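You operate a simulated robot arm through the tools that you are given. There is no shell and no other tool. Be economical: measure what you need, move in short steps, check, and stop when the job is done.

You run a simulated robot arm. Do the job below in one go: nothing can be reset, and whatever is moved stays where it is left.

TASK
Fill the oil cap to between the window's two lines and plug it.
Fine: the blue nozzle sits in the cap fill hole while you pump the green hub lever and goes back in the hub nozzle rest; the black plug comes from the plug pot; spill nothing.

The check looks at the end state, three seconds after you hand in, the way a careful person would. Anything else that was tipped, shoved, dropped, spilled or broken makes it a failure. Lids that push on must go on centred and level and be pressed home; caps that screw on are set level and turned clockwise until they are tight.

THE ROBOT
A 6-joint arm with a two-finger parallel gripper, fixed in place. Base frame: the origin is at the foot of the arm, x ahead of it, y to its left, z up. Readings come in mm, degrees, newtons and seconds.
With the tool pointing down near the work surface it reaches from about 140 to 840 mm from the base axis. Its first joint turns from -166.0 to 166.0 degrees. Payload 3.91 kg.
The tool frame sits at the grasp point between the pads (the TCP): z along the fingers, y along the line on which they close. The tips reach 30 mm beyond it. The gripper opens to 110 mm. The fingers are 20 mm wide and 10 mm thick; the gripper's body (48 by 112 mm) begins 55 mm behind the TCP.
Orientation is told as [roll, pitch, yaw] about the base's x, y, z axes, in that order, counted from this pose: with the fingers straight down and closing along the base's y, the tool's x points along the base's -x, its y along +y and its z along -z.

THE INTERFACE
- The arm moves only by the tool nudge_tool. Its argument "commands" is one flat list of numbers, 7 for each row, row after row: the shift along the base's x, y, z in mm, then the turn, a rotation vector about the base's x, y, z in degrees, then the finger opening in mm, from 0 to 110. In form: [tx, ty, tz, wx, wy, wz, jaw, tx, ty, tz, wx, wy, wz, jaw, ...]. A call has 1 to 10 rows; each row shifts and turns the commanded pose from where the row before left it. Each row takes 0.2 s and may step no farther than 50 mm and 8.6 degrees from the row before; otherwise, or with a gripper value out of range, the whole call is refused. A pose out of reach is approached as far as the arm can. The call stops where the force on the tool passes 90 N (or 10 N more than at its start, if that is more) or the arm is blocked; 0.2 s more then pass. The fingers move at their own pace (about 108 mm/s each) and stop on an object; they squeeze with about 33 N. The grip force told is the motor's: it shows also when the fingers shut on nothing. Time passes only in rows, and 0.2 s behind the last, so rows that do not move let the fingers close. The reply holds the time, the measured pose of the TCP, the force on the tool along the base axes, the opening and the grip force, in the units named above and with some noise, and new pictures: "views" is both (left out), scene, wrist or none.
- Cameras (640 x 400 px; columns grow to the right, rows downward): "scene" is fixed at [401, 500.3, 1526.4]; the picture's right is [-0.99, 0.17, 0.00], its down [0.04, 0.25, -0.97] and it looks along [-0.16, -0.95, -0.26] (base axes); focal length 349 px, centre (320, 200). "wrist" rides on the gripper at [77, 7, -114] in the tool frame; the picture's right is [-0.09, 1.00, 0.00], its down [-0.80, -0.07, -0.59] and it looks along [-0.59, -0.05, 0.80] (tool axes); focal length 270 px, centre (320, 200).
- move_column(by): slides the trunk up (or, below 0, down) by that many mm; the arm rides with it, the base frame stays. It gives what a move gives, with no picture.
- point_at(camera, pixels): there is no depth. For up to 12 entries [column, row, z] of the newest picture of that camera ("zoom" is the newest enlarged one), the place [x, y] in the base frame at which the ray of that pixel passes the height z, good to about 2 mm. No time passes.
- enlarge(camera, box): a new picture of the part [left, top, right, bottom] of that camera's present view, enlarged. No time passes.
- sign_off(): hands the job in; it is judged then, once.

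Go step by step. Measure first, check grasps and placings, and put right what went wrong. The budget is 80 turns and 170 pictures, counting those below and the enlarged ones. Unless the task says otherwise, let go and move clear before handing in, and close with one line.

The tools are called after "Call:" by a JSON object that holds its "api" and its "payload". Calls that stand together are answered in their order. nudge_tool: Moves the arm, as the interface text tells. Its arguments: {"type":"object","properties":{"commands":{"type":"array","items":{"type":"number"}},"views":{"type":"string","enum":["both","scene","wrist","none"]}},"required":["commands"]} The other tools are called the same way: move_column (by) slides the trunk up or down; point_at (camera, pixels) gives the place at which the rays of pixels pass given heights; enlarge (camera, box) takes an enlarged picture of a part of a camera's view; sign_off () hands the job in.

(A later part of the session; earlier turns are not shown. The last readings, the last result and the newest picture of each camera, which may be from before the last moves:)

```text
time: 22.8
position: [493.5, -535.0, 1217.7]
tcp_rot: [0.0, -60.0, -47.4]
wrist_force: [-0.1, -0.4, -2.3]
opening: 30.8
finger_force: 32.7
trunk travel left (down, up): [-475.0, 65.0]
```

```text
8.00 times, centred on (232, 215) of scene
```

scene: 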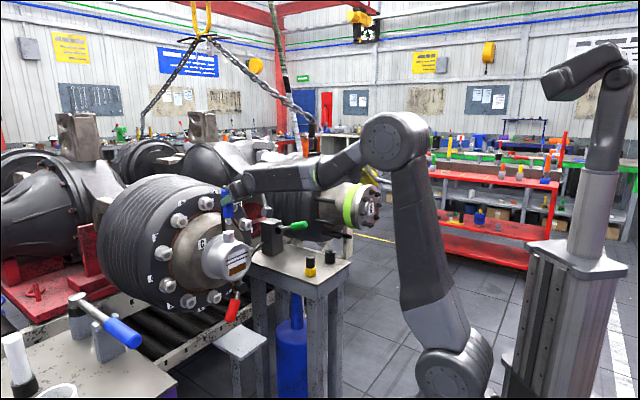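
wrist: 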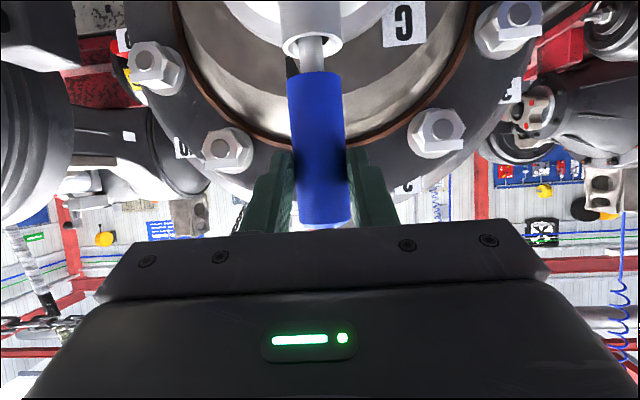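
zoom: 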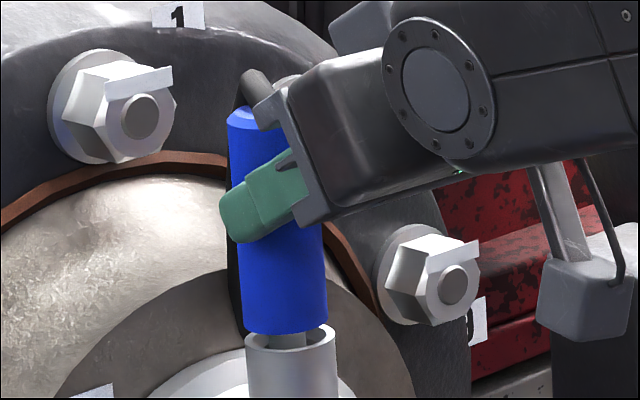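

About 5 mm gap remains between shoulder and rim. Lowering in 2 mm steps while watching the force.

Call:
{"api": "nudge_tool", "payload": {"commands": [0, 0, -2, 0, 0, 0, 0, 0, 0, -2, 0, 0, 0, 0, 0, 0, -1, 0, 0, 0, 0, 0, 0, 0, 0, 0, 0, 0], "views": "none"}}

Call:
{"api": "enlarge", "payload": {"camera": "scene", "box": [192, 190, 272, 240]}}

```text
time: 23.8
position: [491.9, -534.8, 1213.8]
tcp_rot: [0.0, -60.1, -47.4]
wrist_force: [0.1, -1.0, -1.1]
opening: 30.5
finger_force: 32.7
trunk travel left (down, up): [-475.0, 65.0]
```

```text
8.00 times, centred on (232, 215) of scene
```

zoom: 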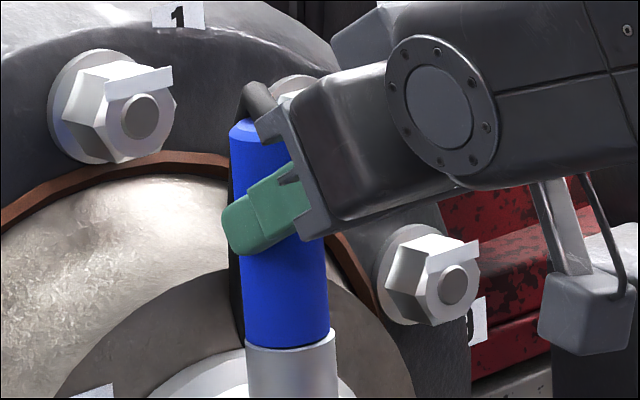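

Nearly seated; 1 mm at a time until contact shows.

Call:
{"api": "nudge_tool", "payload": {"commands": [0, 0, -1, 0, 0, 0, 0, 0, 0, -1, 0, 0, 0, 0, 0, 0, 0, 0, 0, 0, 0], "views": "none"}}

Call:
{"api": "enlarge", "payload": {"camera": "scene", "box": [192, 190, 272, 240]}}

```text
time: 24.6
position: [492.6, -534.2, 1213.5]
tcp_rot: [0.0, -60.1, -47.5]
wrist_force: [1.4, -1.3, 4.5]
opening: 30.8
finger_force: 33.0
trunk travel left (down, up): [-475.0, 65.0]
```

```text
8.00 times, centred on (232, 215) of scene
```

zoom: 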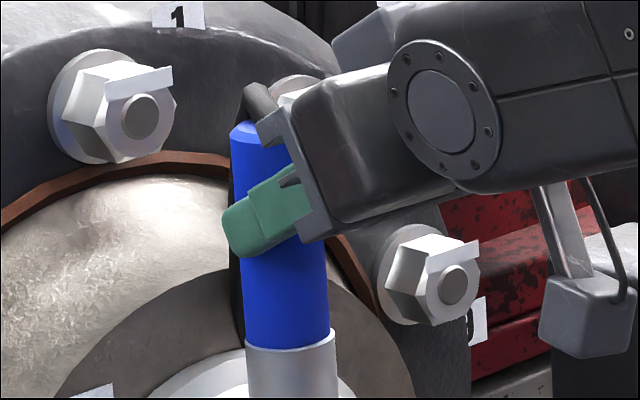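

Contact at +5 N: the nozzle is seated. Opening the fingers and checking it stands.

Call:
{"api": "nudge_tool", "payload": {"commands": [0, 0, 0, 0, 0, 0, 56, 0, 0, 0, 0, 0, 0, 56, -14, 15, 0, 0, 0, 0, 56, -20, 22, 0, 0, 0, 0, 56, -20, 22, 0, 0, 0, 0, 56, 0, 0, 0, 0, 0, 0, 56]}}

Call:
{"api": "enlarge", "payload": {"camera": "scene", "box": [180, 190, 276, 280]}}

```text
time: 26.0
position: [439.0, -475.4, 1211.1]
tcp_rot: [0.0, -59.9, -47.6]
wrist_force: [-0.1, 0.0, -0.4]
opening: 56.2
finger_force: 0.1
trunk travel left (down, up): [-475.0, 65.0]
```

scene: 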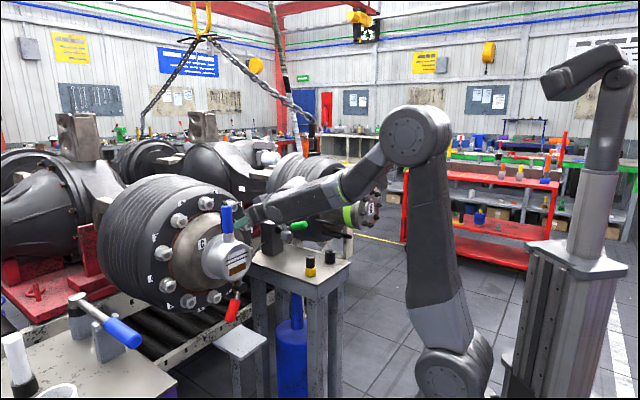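
wrist: 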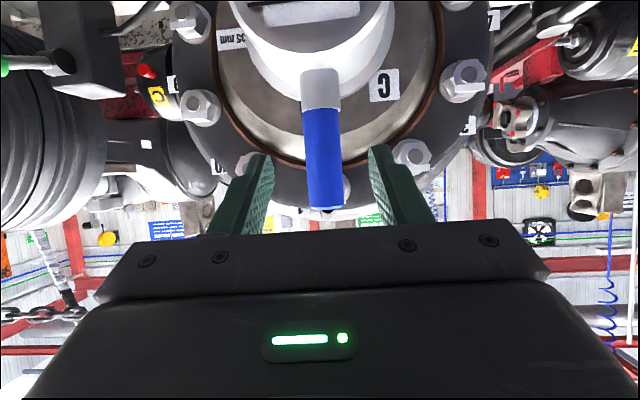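

```text
4.44 times, centred on (228, 235) of scene
```

zoom: 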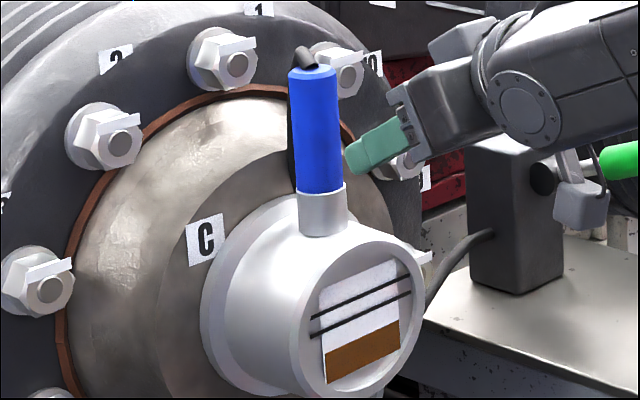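

The nozzle stands upright in the spout, and the oil is below the lower line in the window. Now moving toward the lever tip for a close look, fingers aligned with the lever's direction.

Call:
{"api": "nudge_tool", "payload": {"commands": [-38, -5, 6, 0, 0, 6.5, 56, -38, -20, 6, 0, 0, 0, 56, -38, -20, 6, 0, 0, 0, 56, -38, -20, 6, 0, 0, 0, 56, -38, -20, 6, 0, 0, 0, 56, -38, -20, 6, 0, 0, 0, 56, -38, -20, 6, 0, 0, 0, 56, 0, 0, 0, 0, 0, 0, 56], "views": "none"}}

Call:
{"api": "nudge_tool", "payload": {"commands": [0, -30, -20, 0, 0, 0, 70, 0, -30, -20, 0, 0, 0, 70, 0, -30, -20, 0, 0, 0, 70, 0, -30, -20, 0, 0, 0, 70, 0, 0, 0, 0, 0, 0, 70]}}

Call:
{"api": "enlarge", "payload": {"camera": "scene", "box": [240, 190, 368, 270]}}

```text
time: 27.8
position: [172.5, -599.7, 1254.6]
tcp_rot: [0.0, -59.9, -41.0]
wrist_force: [-0.5, 0.4, 0.2]
opening: 56.1
finger_force: 0.0
trunk travel left (down, up): [-475.0, 65.0]
```

```text
time: 29.0
position: [172.2, -720.5, 1175.4]
tcp_rot: [-0.1, -60.0, -40.9]
wrist_force: [0.1, 0.4, -0.5]
opening: 70.1
finger_force: 0.1
trunk travel left (down, up): [-475.0, 65.0]
```

scene: 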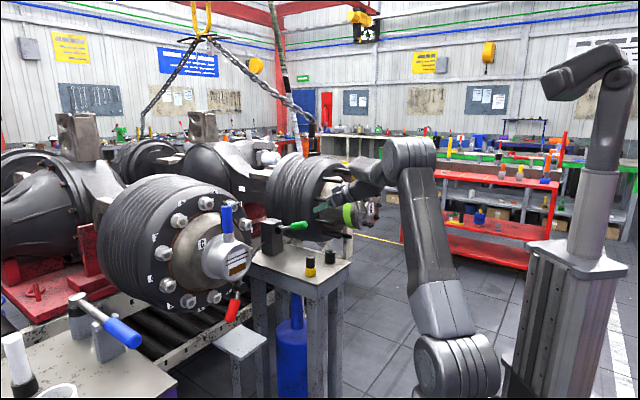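
wrist: 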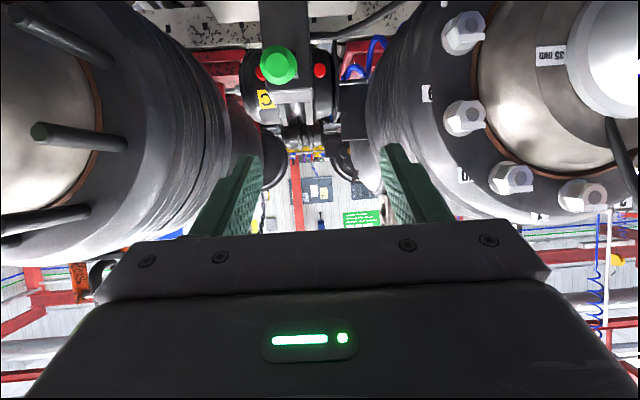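

```text
5.00 times, centred on (304, 230) of scene
```

zoom: 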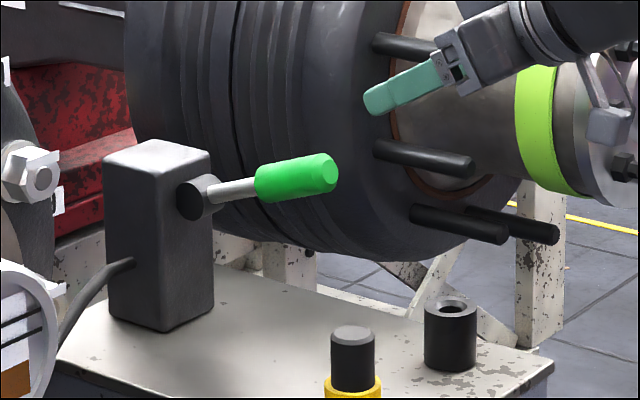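

The lever tip is seen head-on at (278,65). Triangulating it with the scene tip at (305,224.4), and the pivot.

Call:
{"api": "point_at", "payload": {"camera": "wrist", "pixels": [[278, 66, 1050], [278, 66, 1060], [278, 66, 1070], [278, 66, 1080]]}}

Call:
{"api": "point_at", "payload": {"camera": "scene", "pixels": [[305, 224.5, 1050], [305, 224.5, 1060], [305, 224.5, 1070], [305, 224.5, 1080]]}}

```text
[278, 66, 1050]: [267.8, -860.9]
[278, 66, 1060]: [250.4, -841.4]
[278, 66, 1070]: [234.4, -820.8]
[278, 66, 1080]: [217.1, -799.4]
```

```text
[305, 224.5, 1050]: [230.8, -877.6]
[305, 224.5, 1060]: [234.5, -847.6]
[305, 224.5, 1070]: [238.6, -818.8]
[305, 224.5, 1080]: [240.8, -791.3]
```

The tip is at (236.5,-821,1070). Moving to a pre-grasp pose in line with the lever.

Call:
{"api": "nudge_tool", "payload": {"commands": [10, -24, -25, 0, 0, 0, 70, 10, -24, -25, 0, 0, 0, 70, 8, -21, -22, 0, 0, 0, 70, 0, 0, 0, 0, 0, 0, 70]}}

Call:
{"api": "enlarge", "payload": {"camera": "scene", "box": [240, 190, 368, 270]}}

```text
time: 30.0
position: [201.4, -790.3, 1101.4]
tcp_rot: [0.0, -60.0, -41.0]
wrist_force: [0.4, -0.4, 0.1]
opening: 69.9
finger_force: 0.0
trunk travel left (down, up): [-475.0, 65.0]
```

scene: 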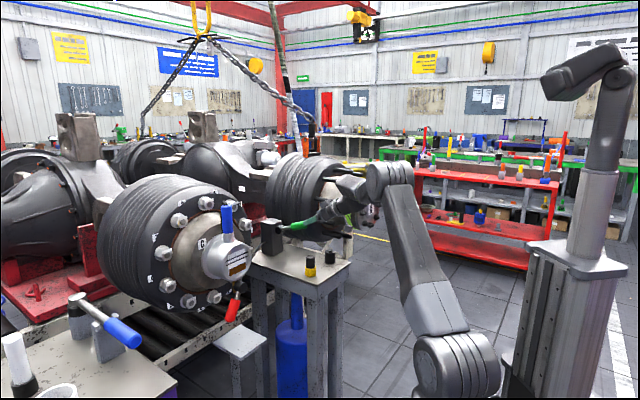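
wrist: 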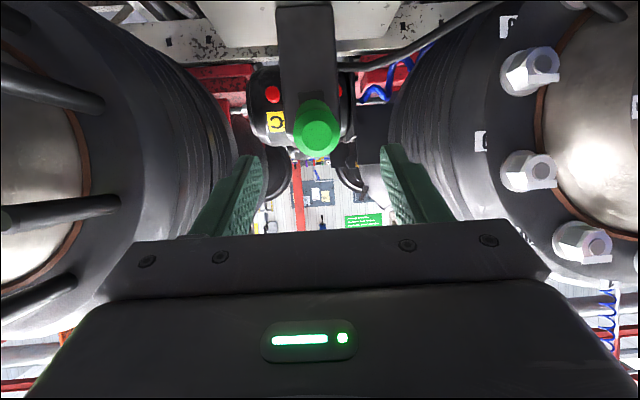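

```text
5.00 times, centred on (304, 230) of scene
```

zoom: 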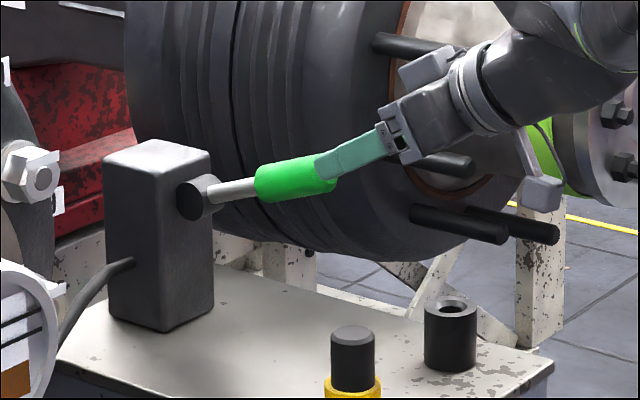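

Well aligned: the green tip is centred at column 318. Advancing about 50 mm so the fingers straddle the handle, then closing.

Call:
{"api": "nudge_tool", "payload": {"commands": [12, -10.5, -12, 0, 0, 0, 70, 12, -10.5, -12, 0, 0, 0, 70, 12, -10.5, -13, 0, 0, 0, 70, 0, 0, 0, 0, 0, 0, 70]}}

Call:
{"api": "enlarge", "payload": {"camera": "scene", "box": [240, 190, 368, 270]}}

```text
time: 31.0
position: [236.4, -821.5, 1064.2]
tcp_rot: [0.0, -60.0, -40.9]
wrist_force: [-0.4, 0.0, 0.0]
opening: 69.9
finger_force: 0.1
trunk travel left (down, up): [-475.0, 65.0]
```

scene: 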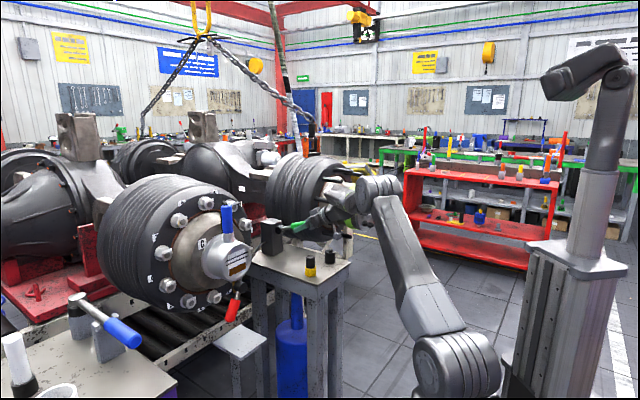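
wrist: 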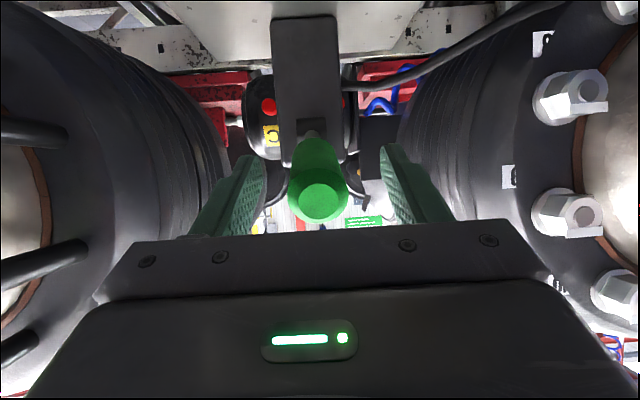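

```text
5.00 times, centred on (304, 230) of scene
```

zoom: 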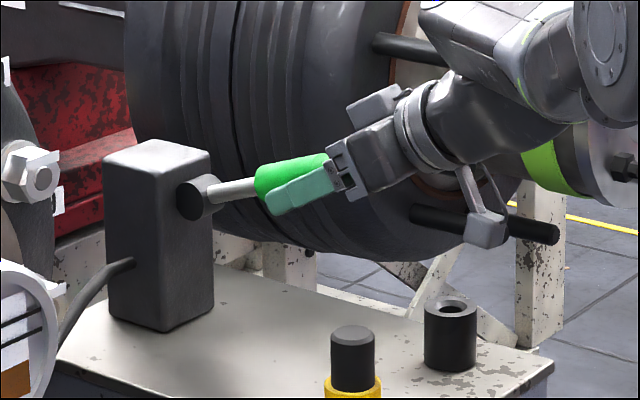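

The tip is close to the palm, so I'll back off 8 mm and rise 6 mm to centre the pads on the handle, then close.

Call:
{"api": "nudge_tool", "payload": {"commands": [-6, 5, 7, 0, 0, 0, 70, 0, 0, 0, 0, 0, 0, 0, 0, 0, 0, 0, 0, 0, 0, 0, 0, 0, 0, 0, 0, 0], "views": "wrist"}}

Call:
{"api": "enlarge", "payload": {"camera": "scene", "box": [240, 190, 368, 270]}}

```text
time: 32.0
position: [229.1, -817.7, 1071.1]
tcp_rot: [0.0, -60.0, -41.0]
wrist_force: [-3.7, -5.3, 1.3]
opening: 31.9
finger_force: 45.3
trunk travel left (down, up): [-475.0, 65.0]
```

wrist: 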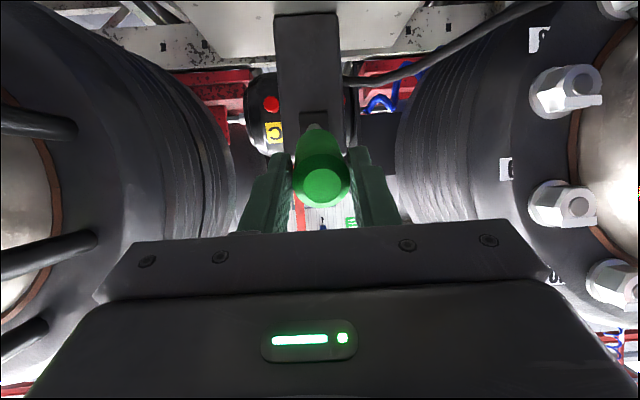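

```text
5.00 times, centred on (304, 230) of scene
```

zoom: 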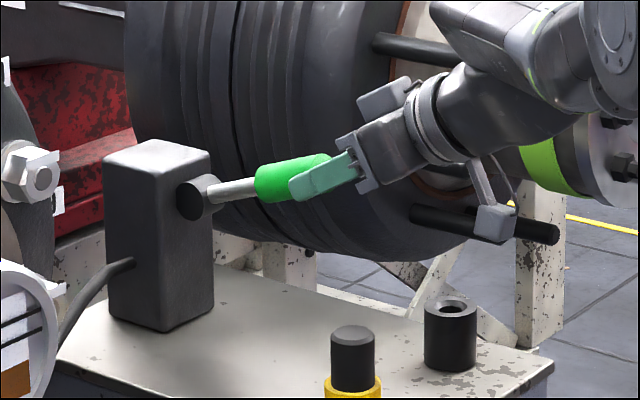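

Handle gripped (31.9 mm). I'll try the first part of a down-stroke along the lever's arc, turning with it, and watch the force.

Call:
{"api": "nudge_tool", "payload": {"commands": [-2.2, 1.9, -9.5, -3.28, -3.78, 0, 0, -1.6, 1.4, -9.8, -3.28, -3.78, 0, 0, 0, 0, 0, 0, 0, 0, 0], "views": "none"}}

Call:
{"api": "enlarge", "payload": {"camera": "scene", "box": [240, 190, 368, 270]}}

Call:
{"api": "enlarge", "payload": {"camera": "scene", "box": [200, 225, 264, 285]}}

```text
time: 32.8
position: [225.2, -813.8, 1050.3]
tcp_rot: [0.4, -70.0, -41.4]
wrist_force: [-8.8, 3.3, -8.2]
opening: 32.4
finger_force: 45.6
trunk travel left (down, up): [-475.0, 65.0]
```

```text
5.00 times, centred on (304, 230) of scene
```

zoom: 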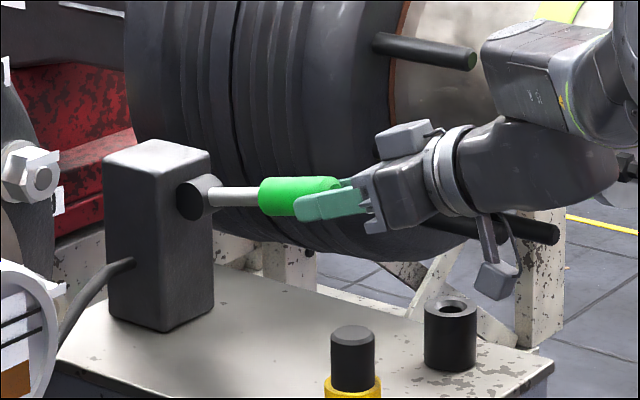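

```text
6.67 times, centred on (232, 255) of scene
```

zoom: 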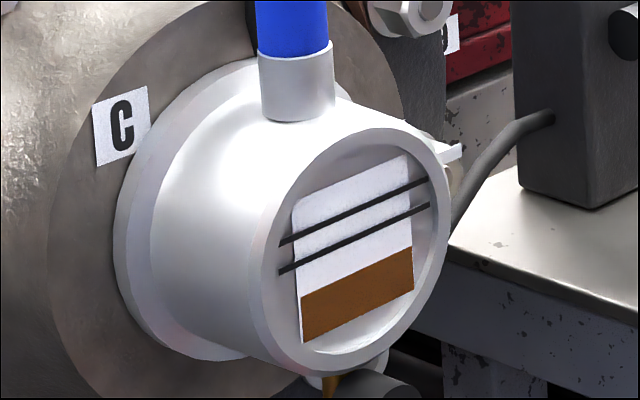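

The lever follows easily (about 10 N); oil is still ~36 zoom px below the lower line. Continuing the down-stroke.

Call:
{"api": "nudge_tool", "payload": {"commands": [-0.9, 0.8, -10, -3.28, -3.78, 0, 0, -0.3, 0.3, -10, -3.28, -3.78, 0, 0, 0.3, -0.3, -10, -3.28, -3.78, 0, 0, 0, 0, 0, 0, 0, 0, 0], "views": "none"}}

Call:
{"api": "enlarge", "payload": {"camera": "scene", "box": [200, 200, 360, 300]}}

```text
time: 33.8
position: [223.5, -812.0, 1021.7]
tcp_rot: [0.8, -85.0, -41.9]
wrist_force: [-17.9, 14.4, -10.9]
opening: 32.2
finger_force: 45.1
trunk travel left (down, up): [-475.0, 65.0]
```

```text
4.00 times, centred on (280, 250) of scene
```

zoom: 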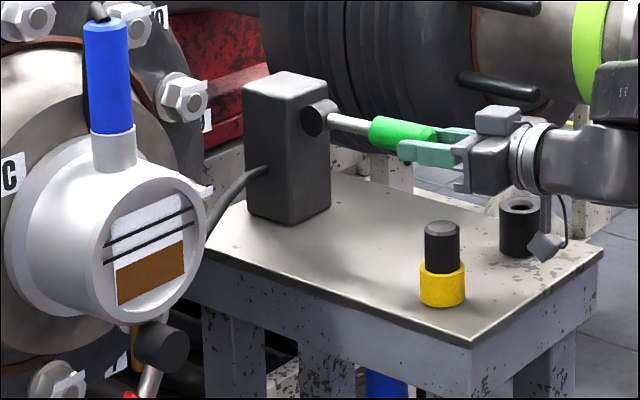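

The lever follows and the oil has started rising. Continuing down with a slight outward shift to relieve the axial force.

Call:
{"api": "nudge_tool", "payload": {"commands": [-1.5, 1.3, -10, -3.28, -3.78, 0, 0, 0, 0, -10, -3.28, -3.78, 0, 0, 0, 0, 0, 0, 0, 0, 0], "views": "none"}}

Call:
{"api": "enlarge", "payload": {"camera": "scene", "box": [200, 200, 360, 300]}}

```text
time: 34.6
position: [223.6, -811.1, 1015.0]
tcp_rot: [-175.2, -84.2, 134.0]
wrist_force: [-4.9, -21.0, 61.8]
opening: 32.2
finger_force: 44.8
trunk travel left (down, up): [-475.0, 65.0]
```

```text
4.00 times, centred on (280, 250) of scene
```

zoom: 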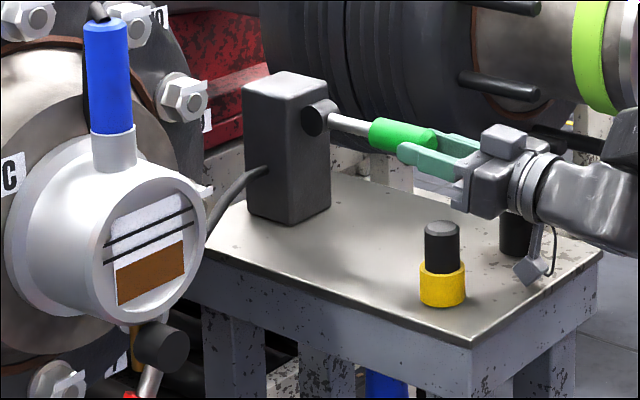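

The lower stop is reached (62 N) around z≈1018. Returning the lever to its top along the same arc.

Call:
{"api": "nudge_tool", "payload": {"commands": [0, 0, 10, 3.28, 3.78, 0, 0, 1, -0.8, 10, 3.28, 3.78, 0, 0, -0.3, 0.3, 10, 3.28, 3.78, 0, 0, 0.3, -0.3, 10, 3.28, 3.78, 0, 0, 0.9, -0.8, 10, 3.28, 3.78, 0, 0, 1.6, -1.4, 9.8, 3.28, 3.78, 0, 0, 2.2, -1.9, 9.5, 3.28, 3.78, 0, 0, 0, 0, 0, 0, 0, 0, 0], "views": "none"}}

Call:
{"api": "enlarge", "payload": {"camera": "scene", "box": [240, 190, 368, 270]}}

Call:
{"api": "enlarge", "payload": {"camera": "scene", "box": [200, 225, 264, 285]}}

```text
time: 36.4
position: [228.6, -817.2, 1071.5]
tcp_rot: [0.0, -60.0, -41.0]
wrist_force: [-8.4, -16.9, 8.6]
opening: 31.9
finger_force: 45.0
trunk travel left (down, up): [-475.0, 65.0]
```

```text
5.00 times, centred on (304, 230) of scene
```

zoom: 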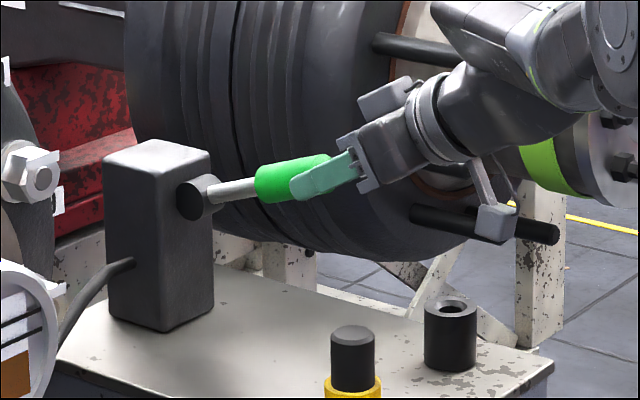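

```text
6.67 times, centred on (232, 255) of scene
```

zoom: 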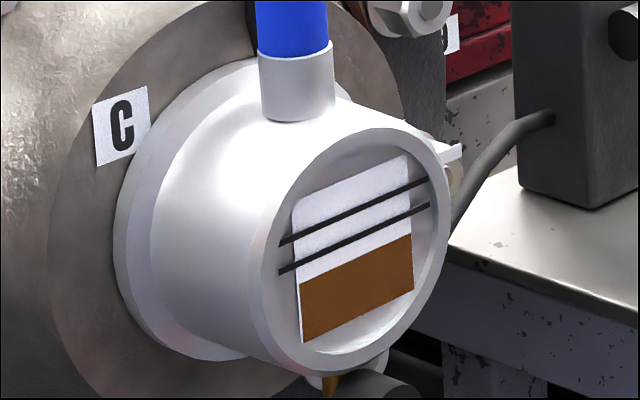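

One stroke raised the oil about 12-13 zoom px; the gap to the lower line is ~24 and the band ~26, so about three more. Doing one full stroke now.

Call:
{"api": "nudge_tool", "payload": {"commands": [-2.2, 1.9, -9.5, -3.28, -3.78, 0, 0, -1.6, 1.4, -9.8, -3.28, -3.78, 0, 0, -0.9, 0.8, -10, -3.28, -3.78, 0, 0, -0.3, 0.3, -10, -3.28, -3.78, 0, 0, 0, 0, -12, -3.28, -3.78, 0, 0, 0, 0, 12, 3.28, 3.78, 0, 0, 0.3, -0.3, 10, 3.28, 3.78, 0, 0, 0.9, -0.8, 10, 3.28, 3.78, 0, 0, 1.6, -1.4, 9.8, 3.28, 3.78, 0, 0, 2.2, -1.9, 9.5, 3.28, 3.78, 0, 0], "views": "none"}}

Call:
{"api": "enlarge", "payload": {"camera": "scene", "box": [200, 225, 264, 285]}}

```text
time: 38.6
position: [228.3, -817.6, 1072.2]
tcp_rot: [-0.2, -60.1, -40.9]
wrist_force: [-8.9, -15.8, 10.2]
opening: 32.0
finger_force: 45.0
trunk travel left (down, up): [-475.0, 65.0]
```

```text
6.67 times, centred on (232, 255) of scene
```

zoom: 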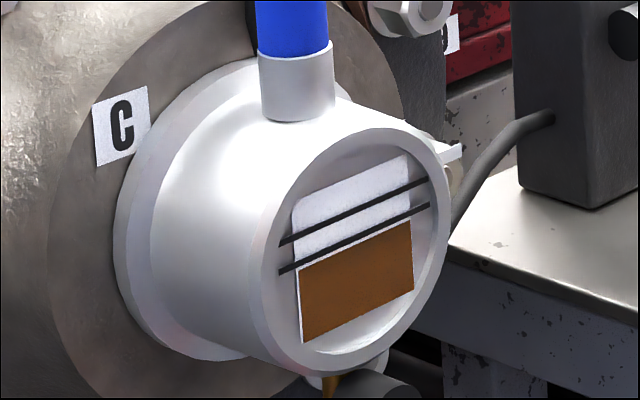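

The oil rose ~15 px and is now ~9 px under the lower line. One more full stroke.

Call:
{"api": "nudge_tool", "payload": {"commands": [-2.2, 1.9, -9.5, -3.28, -3.78, 0, 0, -1.6, 1.4, -9.8, -3.28, -3.78, 0, 0, -0.9, 0.8, -10, -3.28, -3.78, 0, 0, -0.3, 0.3, -10, -3.28, -3.78, 0, 0, 0, 0, -12, -3.28, -3.78, 0, 0, 0, 0, 12, 3.28, 3.78, 0, 0, 0.3, -0.3, 10, 3.28, 3.78, 0, 0, 0.9, -0.8, 10, 3.28, 3.78, 0, 0, 1.6, -1.4, 9.8, 3.28, 3.78, 0, 0, 2.2, -1.9, 9.5, 3.28, 3.78, 0, 0], "views": "none"}}

Call:
{"api": "enlarge", "payload": {"camera": "scene", "box": [200, 225, 264, 285]}}

```text
time: 40.8
position: [228.7, -817.8, 1073.4]
tcp_rot: [-0.2, -60.1, -40.9]
wrist_force: [-7.8, -18.9, 9.3]
opening: 32.2
finger_force: 44.9
trunk travel left (down, up): [-475.0, 65.0]
```

```text
6.67 times, centred on (232, 255) of scene
```

zoom: 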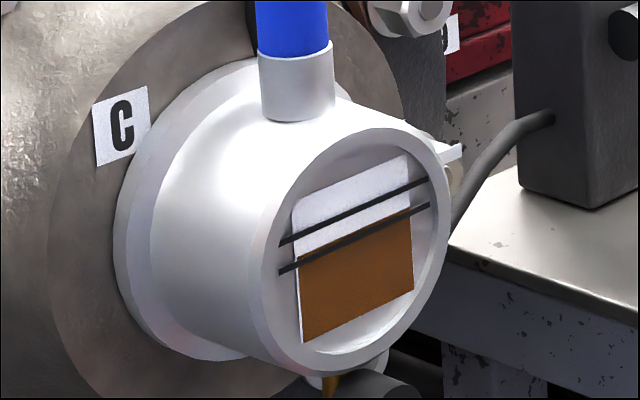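

The oil is just ~4 px above the lower line, so I want about 9 px more. A partial (~60%) stroke should centre it.

Call:
{"api": "nudge_tool", "payload": {"commands": [-2.2, 1.9, -9.5, -3.28, -3.78, 0, 0, -1.6, 1.4, -9.8, -3.28, -3.78, 0, 0, -0.9, 0.8, -10, -3.28, -3.78, 0, 0, 0, 0, 0, 0, 0, 0, 0, 0.9, -0.8, 10, 3.28, 3.78, 0, 0, 1.6, -1.4, 9.8, 3.28, 3.78, 0, 0, 2.2, -1.9, 9.5, 3.28, 3.78, 0, 0, 0, 0, 0, 0, 0, 0, 0], "views": "none"}}

Call:
{"api": "enlarge", "payload": {"camera": "scene", "box": [216, 238, 256, 268]}}

```text
time: 42.6
position: [229.3, -817.9, 1073.9]
tcp_rot: [-0.2, -60.1, -40.9]
wrist_force: [-7.7, -15.8, 7.6]
opening: 32.3
finger_force: 44.6
trunk travel left (down, up): [-475.0, 65.0]
```

```text
13.33 times, centred on (236, 253) of scene
```

zoom: 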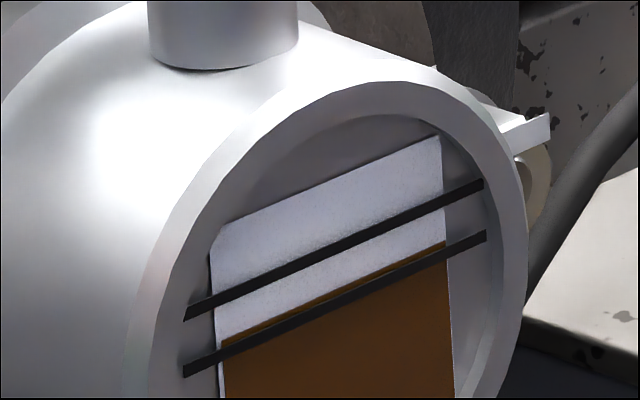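

The oil sits ~17 of 53 zoom px above the lower line; a bit more would be safer given parallax (camera looks from above). One four-fifths stroke.

Call:
{"api": "nudge_tool", "payload": {"commands": [-2.2, 1.9, -9.5, -3.28, -3.78, 0, 0, -1.6, 1.4, -9.8, -3.28, -3.78, 0, 0, -0.9, 0.8, -10, -3.28, -3.78, 0, 0, -0.3, 0.3, -8, -3.28, -3.78, 0, 0, 0.3, -0.3, 8, 3.28, 3.78, 0, 0, 0.9, -0.8, 10, 3.28, 3.78, 0, 0, 1.6, -1.4, 9.8, 3.28, 3.78, 0, 0, 2.2, -1.9, 9.5, 3.28, 3.78, 0, 0, 0, 0, 0, 0, 0, 0, 0], "views": "none"}}

Call:
{"api": "enlarge", "payload": {"camera": "scene", "box": [216, 238, 256, 268]}}

```text
time: 44.6
position: [228.9, -817.5, 1074.1]
tcp_rot: [-0.1, -60.1, -40.9]
wrist_force: [-9.3, -15.5, 11.8]
opening: 32.1
finger_force: 45.3
trunk travel left (down, up): [-475.0, 65.0]
```

```text
13.33 times, centred on (236, 253) of scene
```

zoom: 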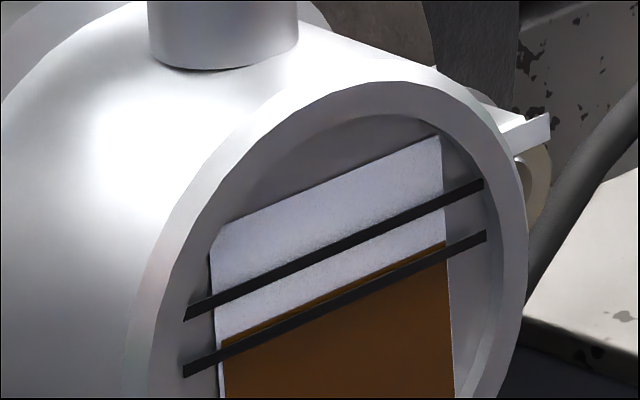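

Partial strokes don't deliver: only full strokes count (~29 px here). To judge the true level without parallax, I'll release the lever, back away, and look at the window level-on with the wrist camera.

Call:
{"api": "nudge_tool", "payload": {"commands": [0, 0, 0, 0, 0, 0, 70, 0, 0, 0, 0, 0, 0, 70, -18, 15.5, 14, 0, 0, 0, 70, -18, 15.5, 14, 0, 0, 0, 70, -18, 20, 30, 0, 0, 0, 70, 0, 40, 20, 0, 0, 0, 70, 0, 0, 0, 0, 0, 0, 70], "views": "scene"}}

Call:
{"api": "nudge_tool", "payload": {"commands": [23, 35, -6, 0, 0, -3, 70, 23, 35, -6, 0, 0, -3, 70, 23, 35, -6, 0, 0, 0, 70, 23, 35, -6, 0, 0, 0, 70, 23, 35, -6, 0, 0, 0, 70, 23, 35, -6, 0, 0, 0, 70, 23, 35, -6, 0, 0, 0, 70, 23, 35, -6, 0, 0, 0, 70, 20, 30, -4, 0, 0, 0, 70, 0, 0, 0, 0, 0, 0, 70], "views": "wrist"}}

```text
time: 46.2
position: [175.9, -722.8, 1149.3]
tcp_rot: [0.1, -60.0, -40.9]
wrist_force: [0.6, 0.4, -0.4]
opening: 70.1
finger_force: 0.0
trunk travel left (down, up): [-475.0, 65.0]
```

scene: 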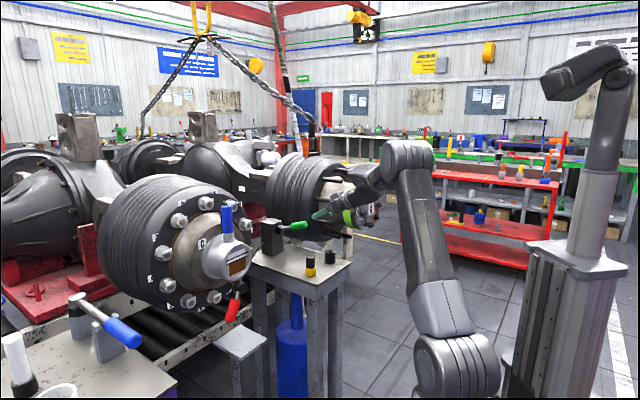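

```text
time: 48.4
position: [380.0, -413.9, 1099.5]
tcp_rot: [-0.1, -60.0, -46.9]
wrist_force: [-0.3, 0.1, -0.5]
opening: 69.9
finger_force: 0.0
trunk travel left (down, up): [-475.0, 65.0]
```

wrist: 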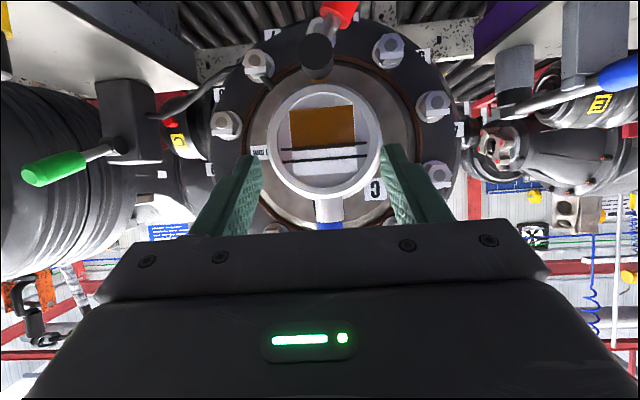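

A clear, almost level view. I'll drop 20 mm so the camera is level with the lines, and zoom.

Call:
{"api": "nudge_tool", "payload": {"commands": [0, 0, -20, 0, 0, 0, 70, 0, 0, 0, 0, 0, 0, 70], "views": "none"}}

Call:
{"api": "enlarge", "payload": {"camera": "wrist", "box": [264, 95, 392, 205]}}

```text
time: 49.0
position: [379.4, -413.2, 1080.2]
tcp_rot: [0.0, -60.0, -47.1]
wrist_force: [-0.2, -0.9, -0.2]
opening: 69.8
finger_force: 0.1
trunk travel left (down, up): [-475.0, 65.0]
```

```text
3.64 times, centred on (328, 150) of wrist
```

zoom: 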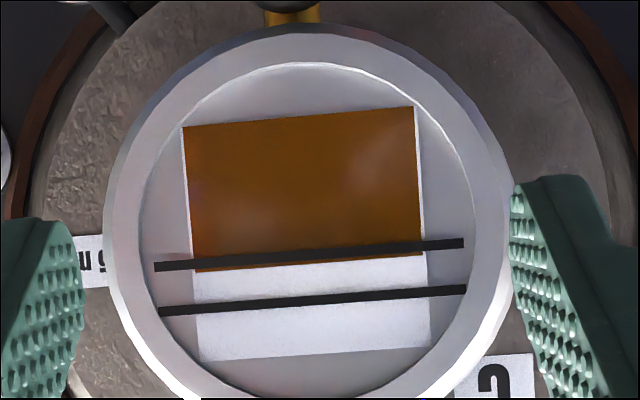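

Level-on, the oil edge (row ~262) is only just past the lower line, about 8 of 46 px; one more stroke (~26 px) puts it around 34 of 46. I'll go back to the lever for exactly one more full stroke.

Call:
{"api": "nudge_tool", "payload": {"commands": [-20, -30, 24, 0, 0, 3, 70, -23, -35, 6, 0, 0, 3, 70, -23, -35, 6, 0, 0, 0, 70, -23, -35, 6, 0, 0, 0, 70, -23, -35, 6, 0, 0, 0, 70, -23, -35, 6, 0, 0, 0, 70, -23, -35, 6, 0, 0, 0, 70, -23, -35, 6, 0, 0, 0, 70, -23, -35, 4, 0, 0, 0, 70, 0, 0, 0, 0, 0, 0, 70], "views": "none"}}

Call:
{"api": "nudge_tool", "payload": {"commands": [0, -40, -20, 0, 0, 0, 70, 18, -20, -30, 0, 0, 0, 70, 0, 0, 0, 0, 0, 0, 70]}}

```text
time: 51.2
position: [175.4, -726.0, 1148.3]
tcp_rot: [0.0, -60.0, -41.0]
wrist_force: [0.0, 0.7, -0.5]
opening: 70.0
finger_force: 0.1
trunk travel left (down, up): [-475.0, 65.0]
```

```text
time: 52.0
position: [193.2, -785.5, 1099.9]
tcp_rot: [0.0, -59.9, -40.9]
wrist_force: [0.1, -0.4, -0.2]
opening: 69.8
finger_force: 0.1
trunk travel left (down, up): [-475.0, 65.0]
```

scene: 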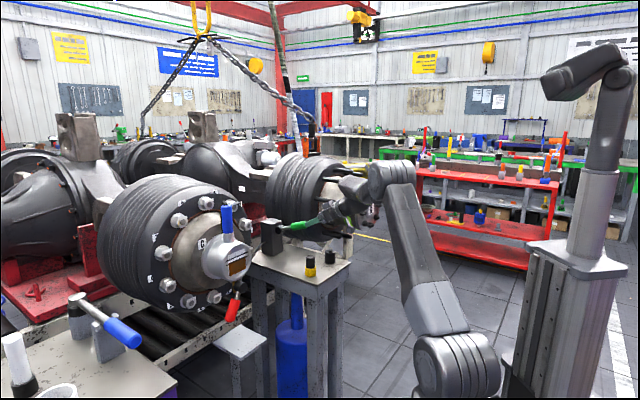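
wrist: 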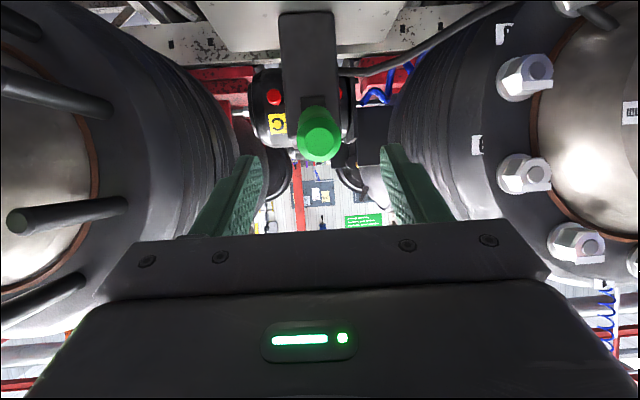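

The lever is centred again at column 318. Advance and grip at the same point as before.

Call:
{"api": "nudge_tool", "payload": {"commands": [18, -16, -14, 0, 0, 0, 70, 18, -16, -15, 0, 0, 0, 70, 0, 0, 0, 0, 0, 0, 70, 0, 0, 0, 0, 0, 0, 0, 0, 0, 0, 0, 0, 0, 0, 0, 0, 0, 0, 0, 0, 0], "views": "wrist"}}

```text
time: 53.4
position: [229.4, -817.9, 1070.7]
tcp_rot: [-0.1, -59.9, -41.0]
wrist_force: [-1.3, -6.3, 1.1]
opening: 32.3
finger_force: 45.7
trunk travel left (down, up): [-475.0, 65.0]
```

wrist: 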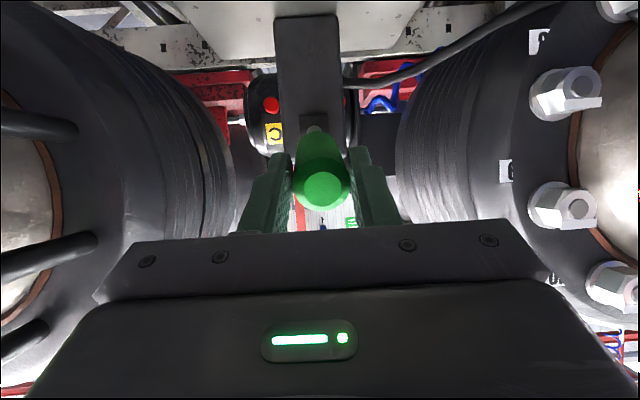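

Gripped as before. One full stroke.

Call:
{"api": "nudge_tool", "payload": {"commands": [-2.2, 1.9, -9.5, -3.28, -3.78, 0, 0, -1.6, 1.4, -9.8, -3.28, -3.78, 0, 0, -0.9, 0.8, -10, -3.28, -3.78, 0, 0, -0.3, 0.3, -10, -3.28, -3.78, 0, 0, 0, 0, -12, -3.28, -3.78, 0, 0, 0, 0, 12, 3.28, 3.78, 0, 0, 0.3, -0.3, 10, 3.28, 3.78, 0, 0, 0.9, -0.8, 10, 3.28, 3.78, 0, 0, 1.6, -1.4, 9.8, 3.28, 3.78, 0, 0, 2.2, -1.9, 9.5, 3.28, 3.78, 0, 0], "views": "none"}}

Call:
{"api": "enlarge", "payload": {"camera": "scene", "box": [216, 238, 256, 268]}}

```text
time: 55.6
position: [229.4, -817.3, 1070.1]
tcp_rot: [-0.3, -60.1, -40.9]
wrist_force: [-3.6, -8.4, 9.5]
opening: 31.9
finger_force: 44.6
trunk travel left (down, up): [-475.0, 65.0]
```

```text
13.33 times, centred on (236, 253) of scene
```

zoom: 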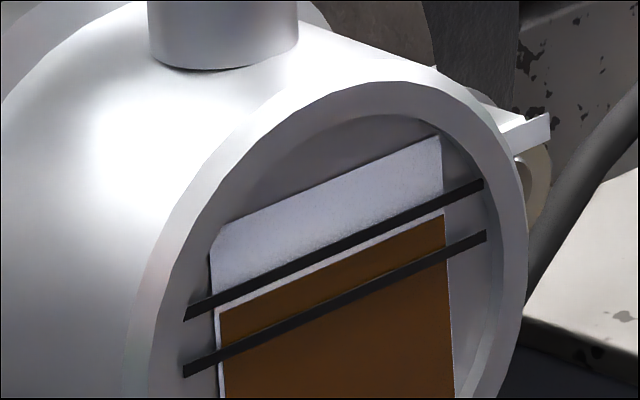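

The oil now lies clearly between the lines (about 14 px under the upper line in this from-above view, safer when level). Releasing the lever and heading back to the nozzle.

Call:
{"api": "nudge_tool", "payload": {"commands": [0, 0, 0, 0, 0, 0, 70, 0, 0, 0, 0, 0, 0, 70, -18, 15.5, 14, 0, 0, 0, 70, -18, 15.5, 14, 0, 0, 0, 70, -18, 20, 30, 0, 0, 0, 70, 0, 40, 25, 0, 0, 0, 56, 0, 40, 28, 0, 0, 0, 56, 0, 40, 30, 0, 0, 0, 56, 0, 0, 0, 0, 0, 0, 56], "views": "none"}}

Call:
{"api": "nudge_tool", "payload": {"commands": [38, 24, 0, 0, 0, -6.5, 56, 38, 24, 0, 0, 0, 0, 56, 38, 24, 0, 0, 0, 0, 56, 38, 24, 0, 0, 0, 0, 56, 38, 24, 0, 0, 0, 0, 56, 38, 24, 0, 0, 0, 0, 56, 35, 20, 0, 0, 0, 0, 56, 0, 0, 0, 0, 0, 0, 56]}}

```text
time: 57.6
position: [176.8, -647.2, 1209.6]
tcp_rot: [0.0, -60.0, -41.0]
wrist_force: [0.1, 0.1, 0.2]
opening: 55.8
finger_force: 0.1
trunk travel left (down, up): [-475.0, 65.0]
```

```text
time: 59.4
position: [438.9, -480.4, 1209.3]
tcp_rot: [0.0, -60.0, -47.4]
wrist_force: [0.4, -0.5, -0.6]
opening: 56.2
finger_force: 0.1
trunk travel left (down, up): [-475.0, 65.0]
```

scene: 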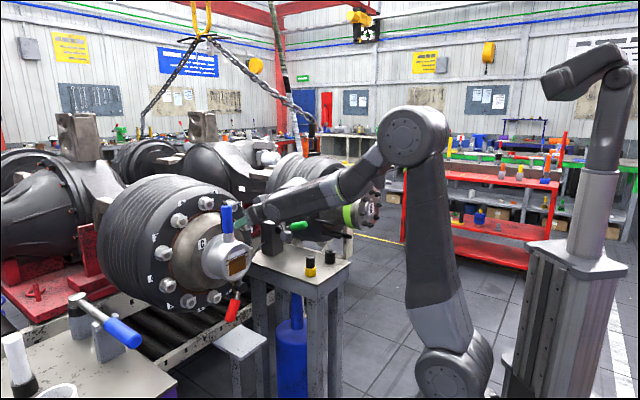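
wrist: 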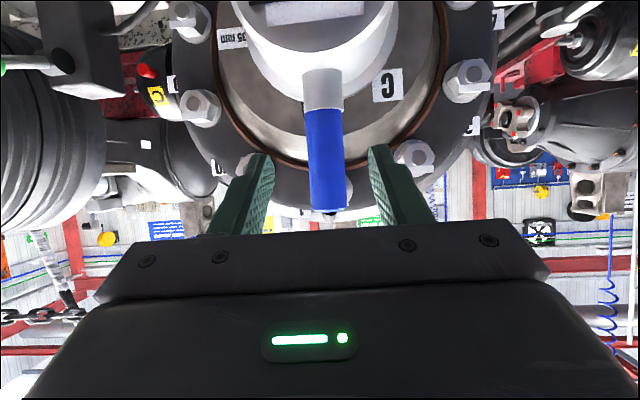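

Nozzle still upright and centred. Advancing to the same grasp pose as at release and closing.

Call:
{"api": "nudge_tool", "payload": {"commands": [18, -18, 2, 0, 0, 0, 56, 18, -18, 1, 0, 0, 0, 56, 17.7, -17.8, 1, 0, 0, 0, 56, 0, 0, 0, 0, 0, 0, 56, 0, 0, 0, 0, 0, 0, 0, 0, 0, 0, 0, 0, 0, 0, 0, 0, 0, 0, 0, 0, 0], "views": "wrist"}}

Call:
{"api": "enlarge", "payload": {"camera": "scene", "box": [192, 190, 272, 240]}}

```text
time: 61.0
position: [493.1, -534.8, 1215.1]
tcp_rot: [0.0, -60.1, -47.4]
wrist_force: [1.3, -0.9, 3.5]
opening: 30.5
finger_force: 33.2
trunk travel left (down, up): [-475.0, 65.0]
```

wrist: 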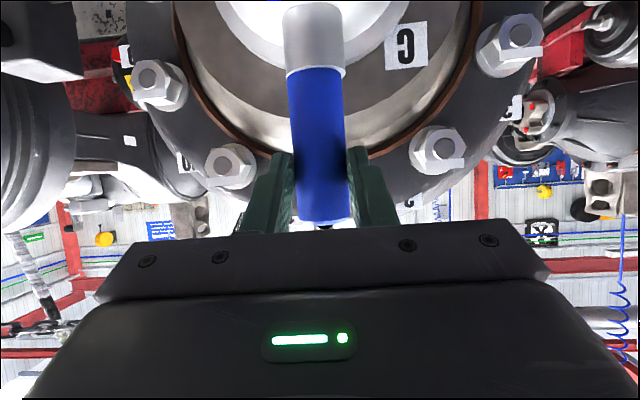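

```text
8.00 times, centred on (232, 215) of scene
```

zoom: 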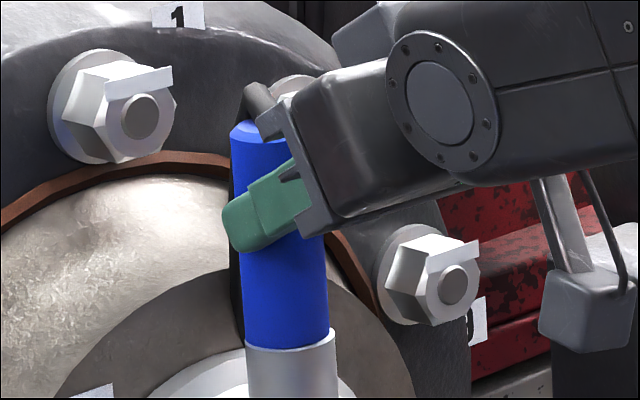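

Gripped. Lifting straight up, then retracing the path back toward the rest with yaw returning to -90.

Call:
{"api": "nudge_tool", "payload": {"commands": [0, 0, 8, 0, 0, 0, 0, 0, 0, 12, 0, 0, 0, 0, 0, 0, 15, 0, 0, 0, 0, 0, 0, 20, 0, 0, 0, 0, 0, 0, 20, 0, 0, 0, 0, -31, 34, 5, 0, 0, 0, 0, 0, 0, 0, 0, 0, 0, 0], "views": "scene"}}

Call:
{"api": "nudge_tool", "payload": {"commands": [-32.6, -20, -2, 0, 0, -8.5, 0, -32.6, -20, -2, 0, 0, -8.5, 0, -32.6, -20, -2, 0, 0, -8.5, 0, -32.6, -20, -2, 0, 0, -8.5, 0, -32.6, -20, -2, 0, 0, -8.6, 0, 0, 0, 0, 0, 0, 0, 0], "views": "scene"}}

```text
time: 62.6
position: [461.5, -502.7, 1292.7]
tcp_rot: [0.0, -59.9, -47.5]
wrist_force: [0.7, 0.2, -1.2]
opening: 30.4
finger_force: 33.1
trunk travel left (down, up): [-475.0, 65.0]
```

scene: 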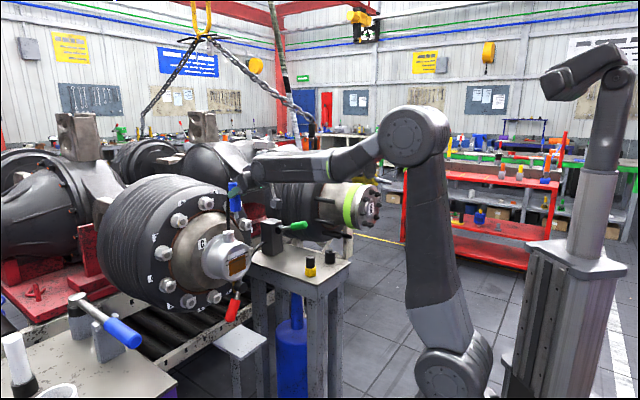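

```text
time: 64.0
position: [299.1, -600.7, 1285.6]
tcp_rot: [0.0, -60.0, -90.1]
wrist_force: [-0.8, 0.4, -1.9]
opening: 30.8
finger_force: 33.3
trunk travel left (down, up): [-475.0, 65.0]
```

scene: 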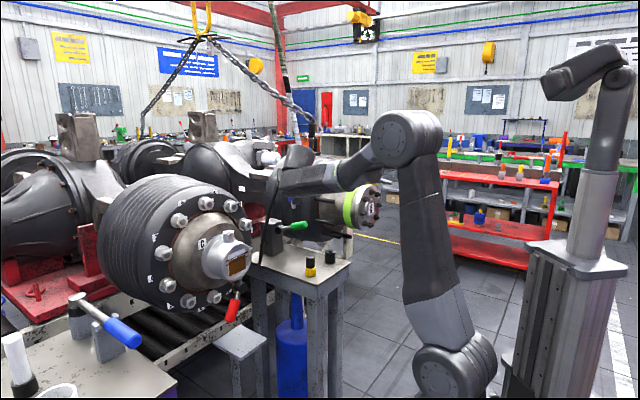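

Moving above the rest and descending to just above it for an alignment check.

Call:
{"api": "nudge_tool", "payload": {"commands": [-27, -31, -20.5, 0, 0, 0, 0, -27, -31, -20.5, 0, 0, 0, 0, -27, -31, -20.5, 0, 0, 0, 0, -27, -31, -20.5, 0, 0, 0, 0, -27, -31, -20.5, 0, 0, 0, 0, -26.8, -30.4, -20.5, 0, 0, 0, 0, 0, 0, -40, 0, 0, 0, 0, 0, 0, -40, 0, 0, 0, 0, 0, 0, -15, 0, 0, 0, 0, 0, 0, 0, 0, 0, 0, 0]}}

Call:
{"api": "enlarge", "payload": {"camera": "scene", "box": [290, 210, 370, 270]}}

Call:
{"api": "enlarge", "payload": {"camera": "wrist", "box": [240, 0, 400, 100]}}

```text
time: 66.2
position: [137.9, -786.5, 1064.4]
tcp_rot: [0.0, -59.9, -90.0]
wrist_force: [0.3, 1.0, -2.2]
opening: 30.7
finger_force: 33.2
trunk travel left (down, up): [-475.0, 65.0]
```

scene: 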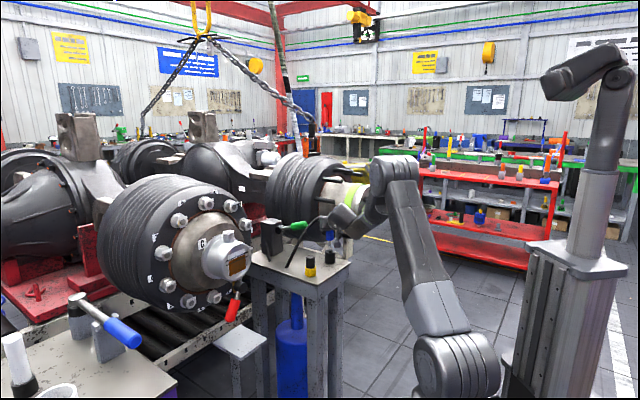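
wrist: 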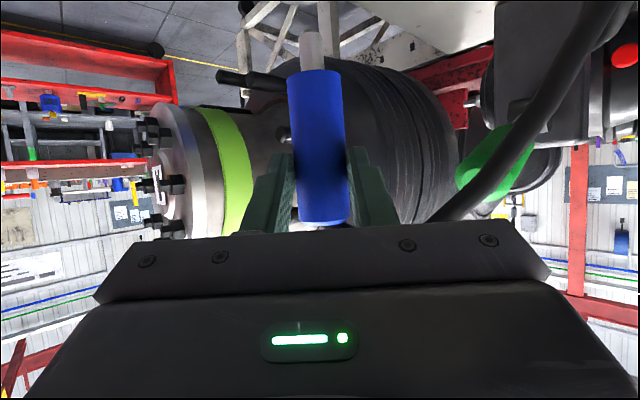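

```text
6.67 times, centred on (330, 240) of scene
```

zoom: 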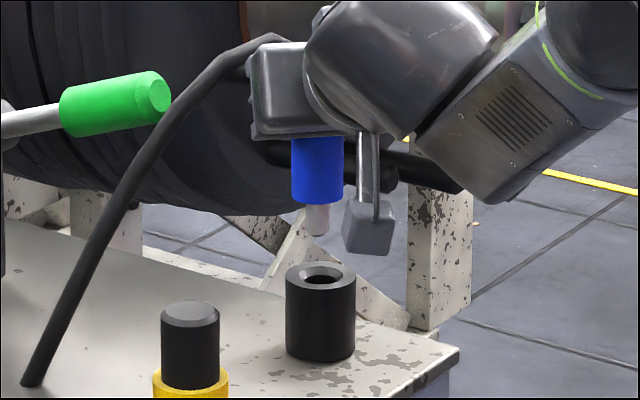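

```text
4.00 times, centred on (320, 50) of wrist
```

zoom: 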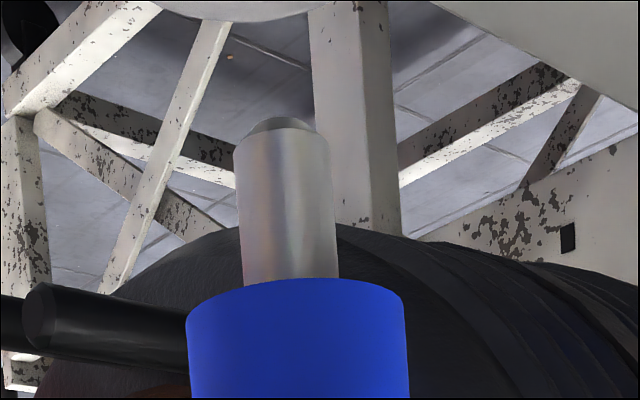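

The tip (317,235) is slightly left of the rest's hole (321,278), so I'll shift x by -1.5 mm and lower until it starts to enter.

Call:
{"api": "nudge_tool", "payload": {"commands": [-1.5, 0.5, -8, 0, 0, 0, 0, 0, 0, -8, 0, 0, 0, 0, 0, 0, -7, 0, 0, 0, 0, 0, 0, 0, 0, 0, 0, 0], "views": "wrist"}}

Call:
{"api": "enlarge", "payload": {"camera": "scene", "box": [290, 210, 370, 270]}}

```text
time: 67.2
position: [135.6, -786.2, 1042.6]
tcp_rot: [0.0, -60.1, -90.1]
wrist_force: [0.6, -0.5, -2.3]
opening: 30.5
finger_force: 32.8
trunk travel left (down, up): [-475.0, 65.0]
```

wrist: 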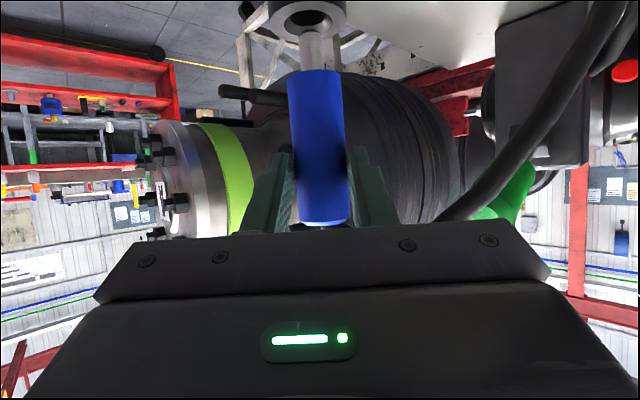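

```text
6.67 times, centred on (330, 240) of scene
```

zoom: 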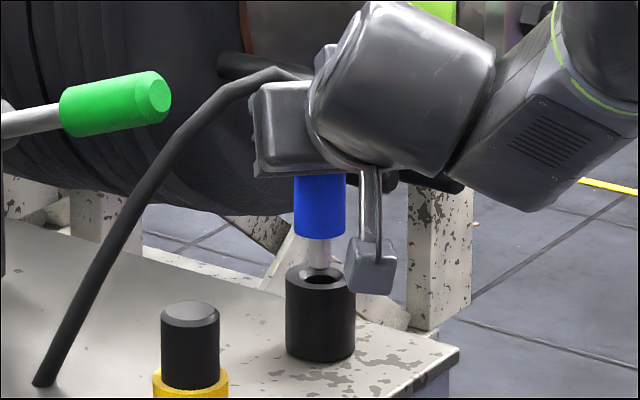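

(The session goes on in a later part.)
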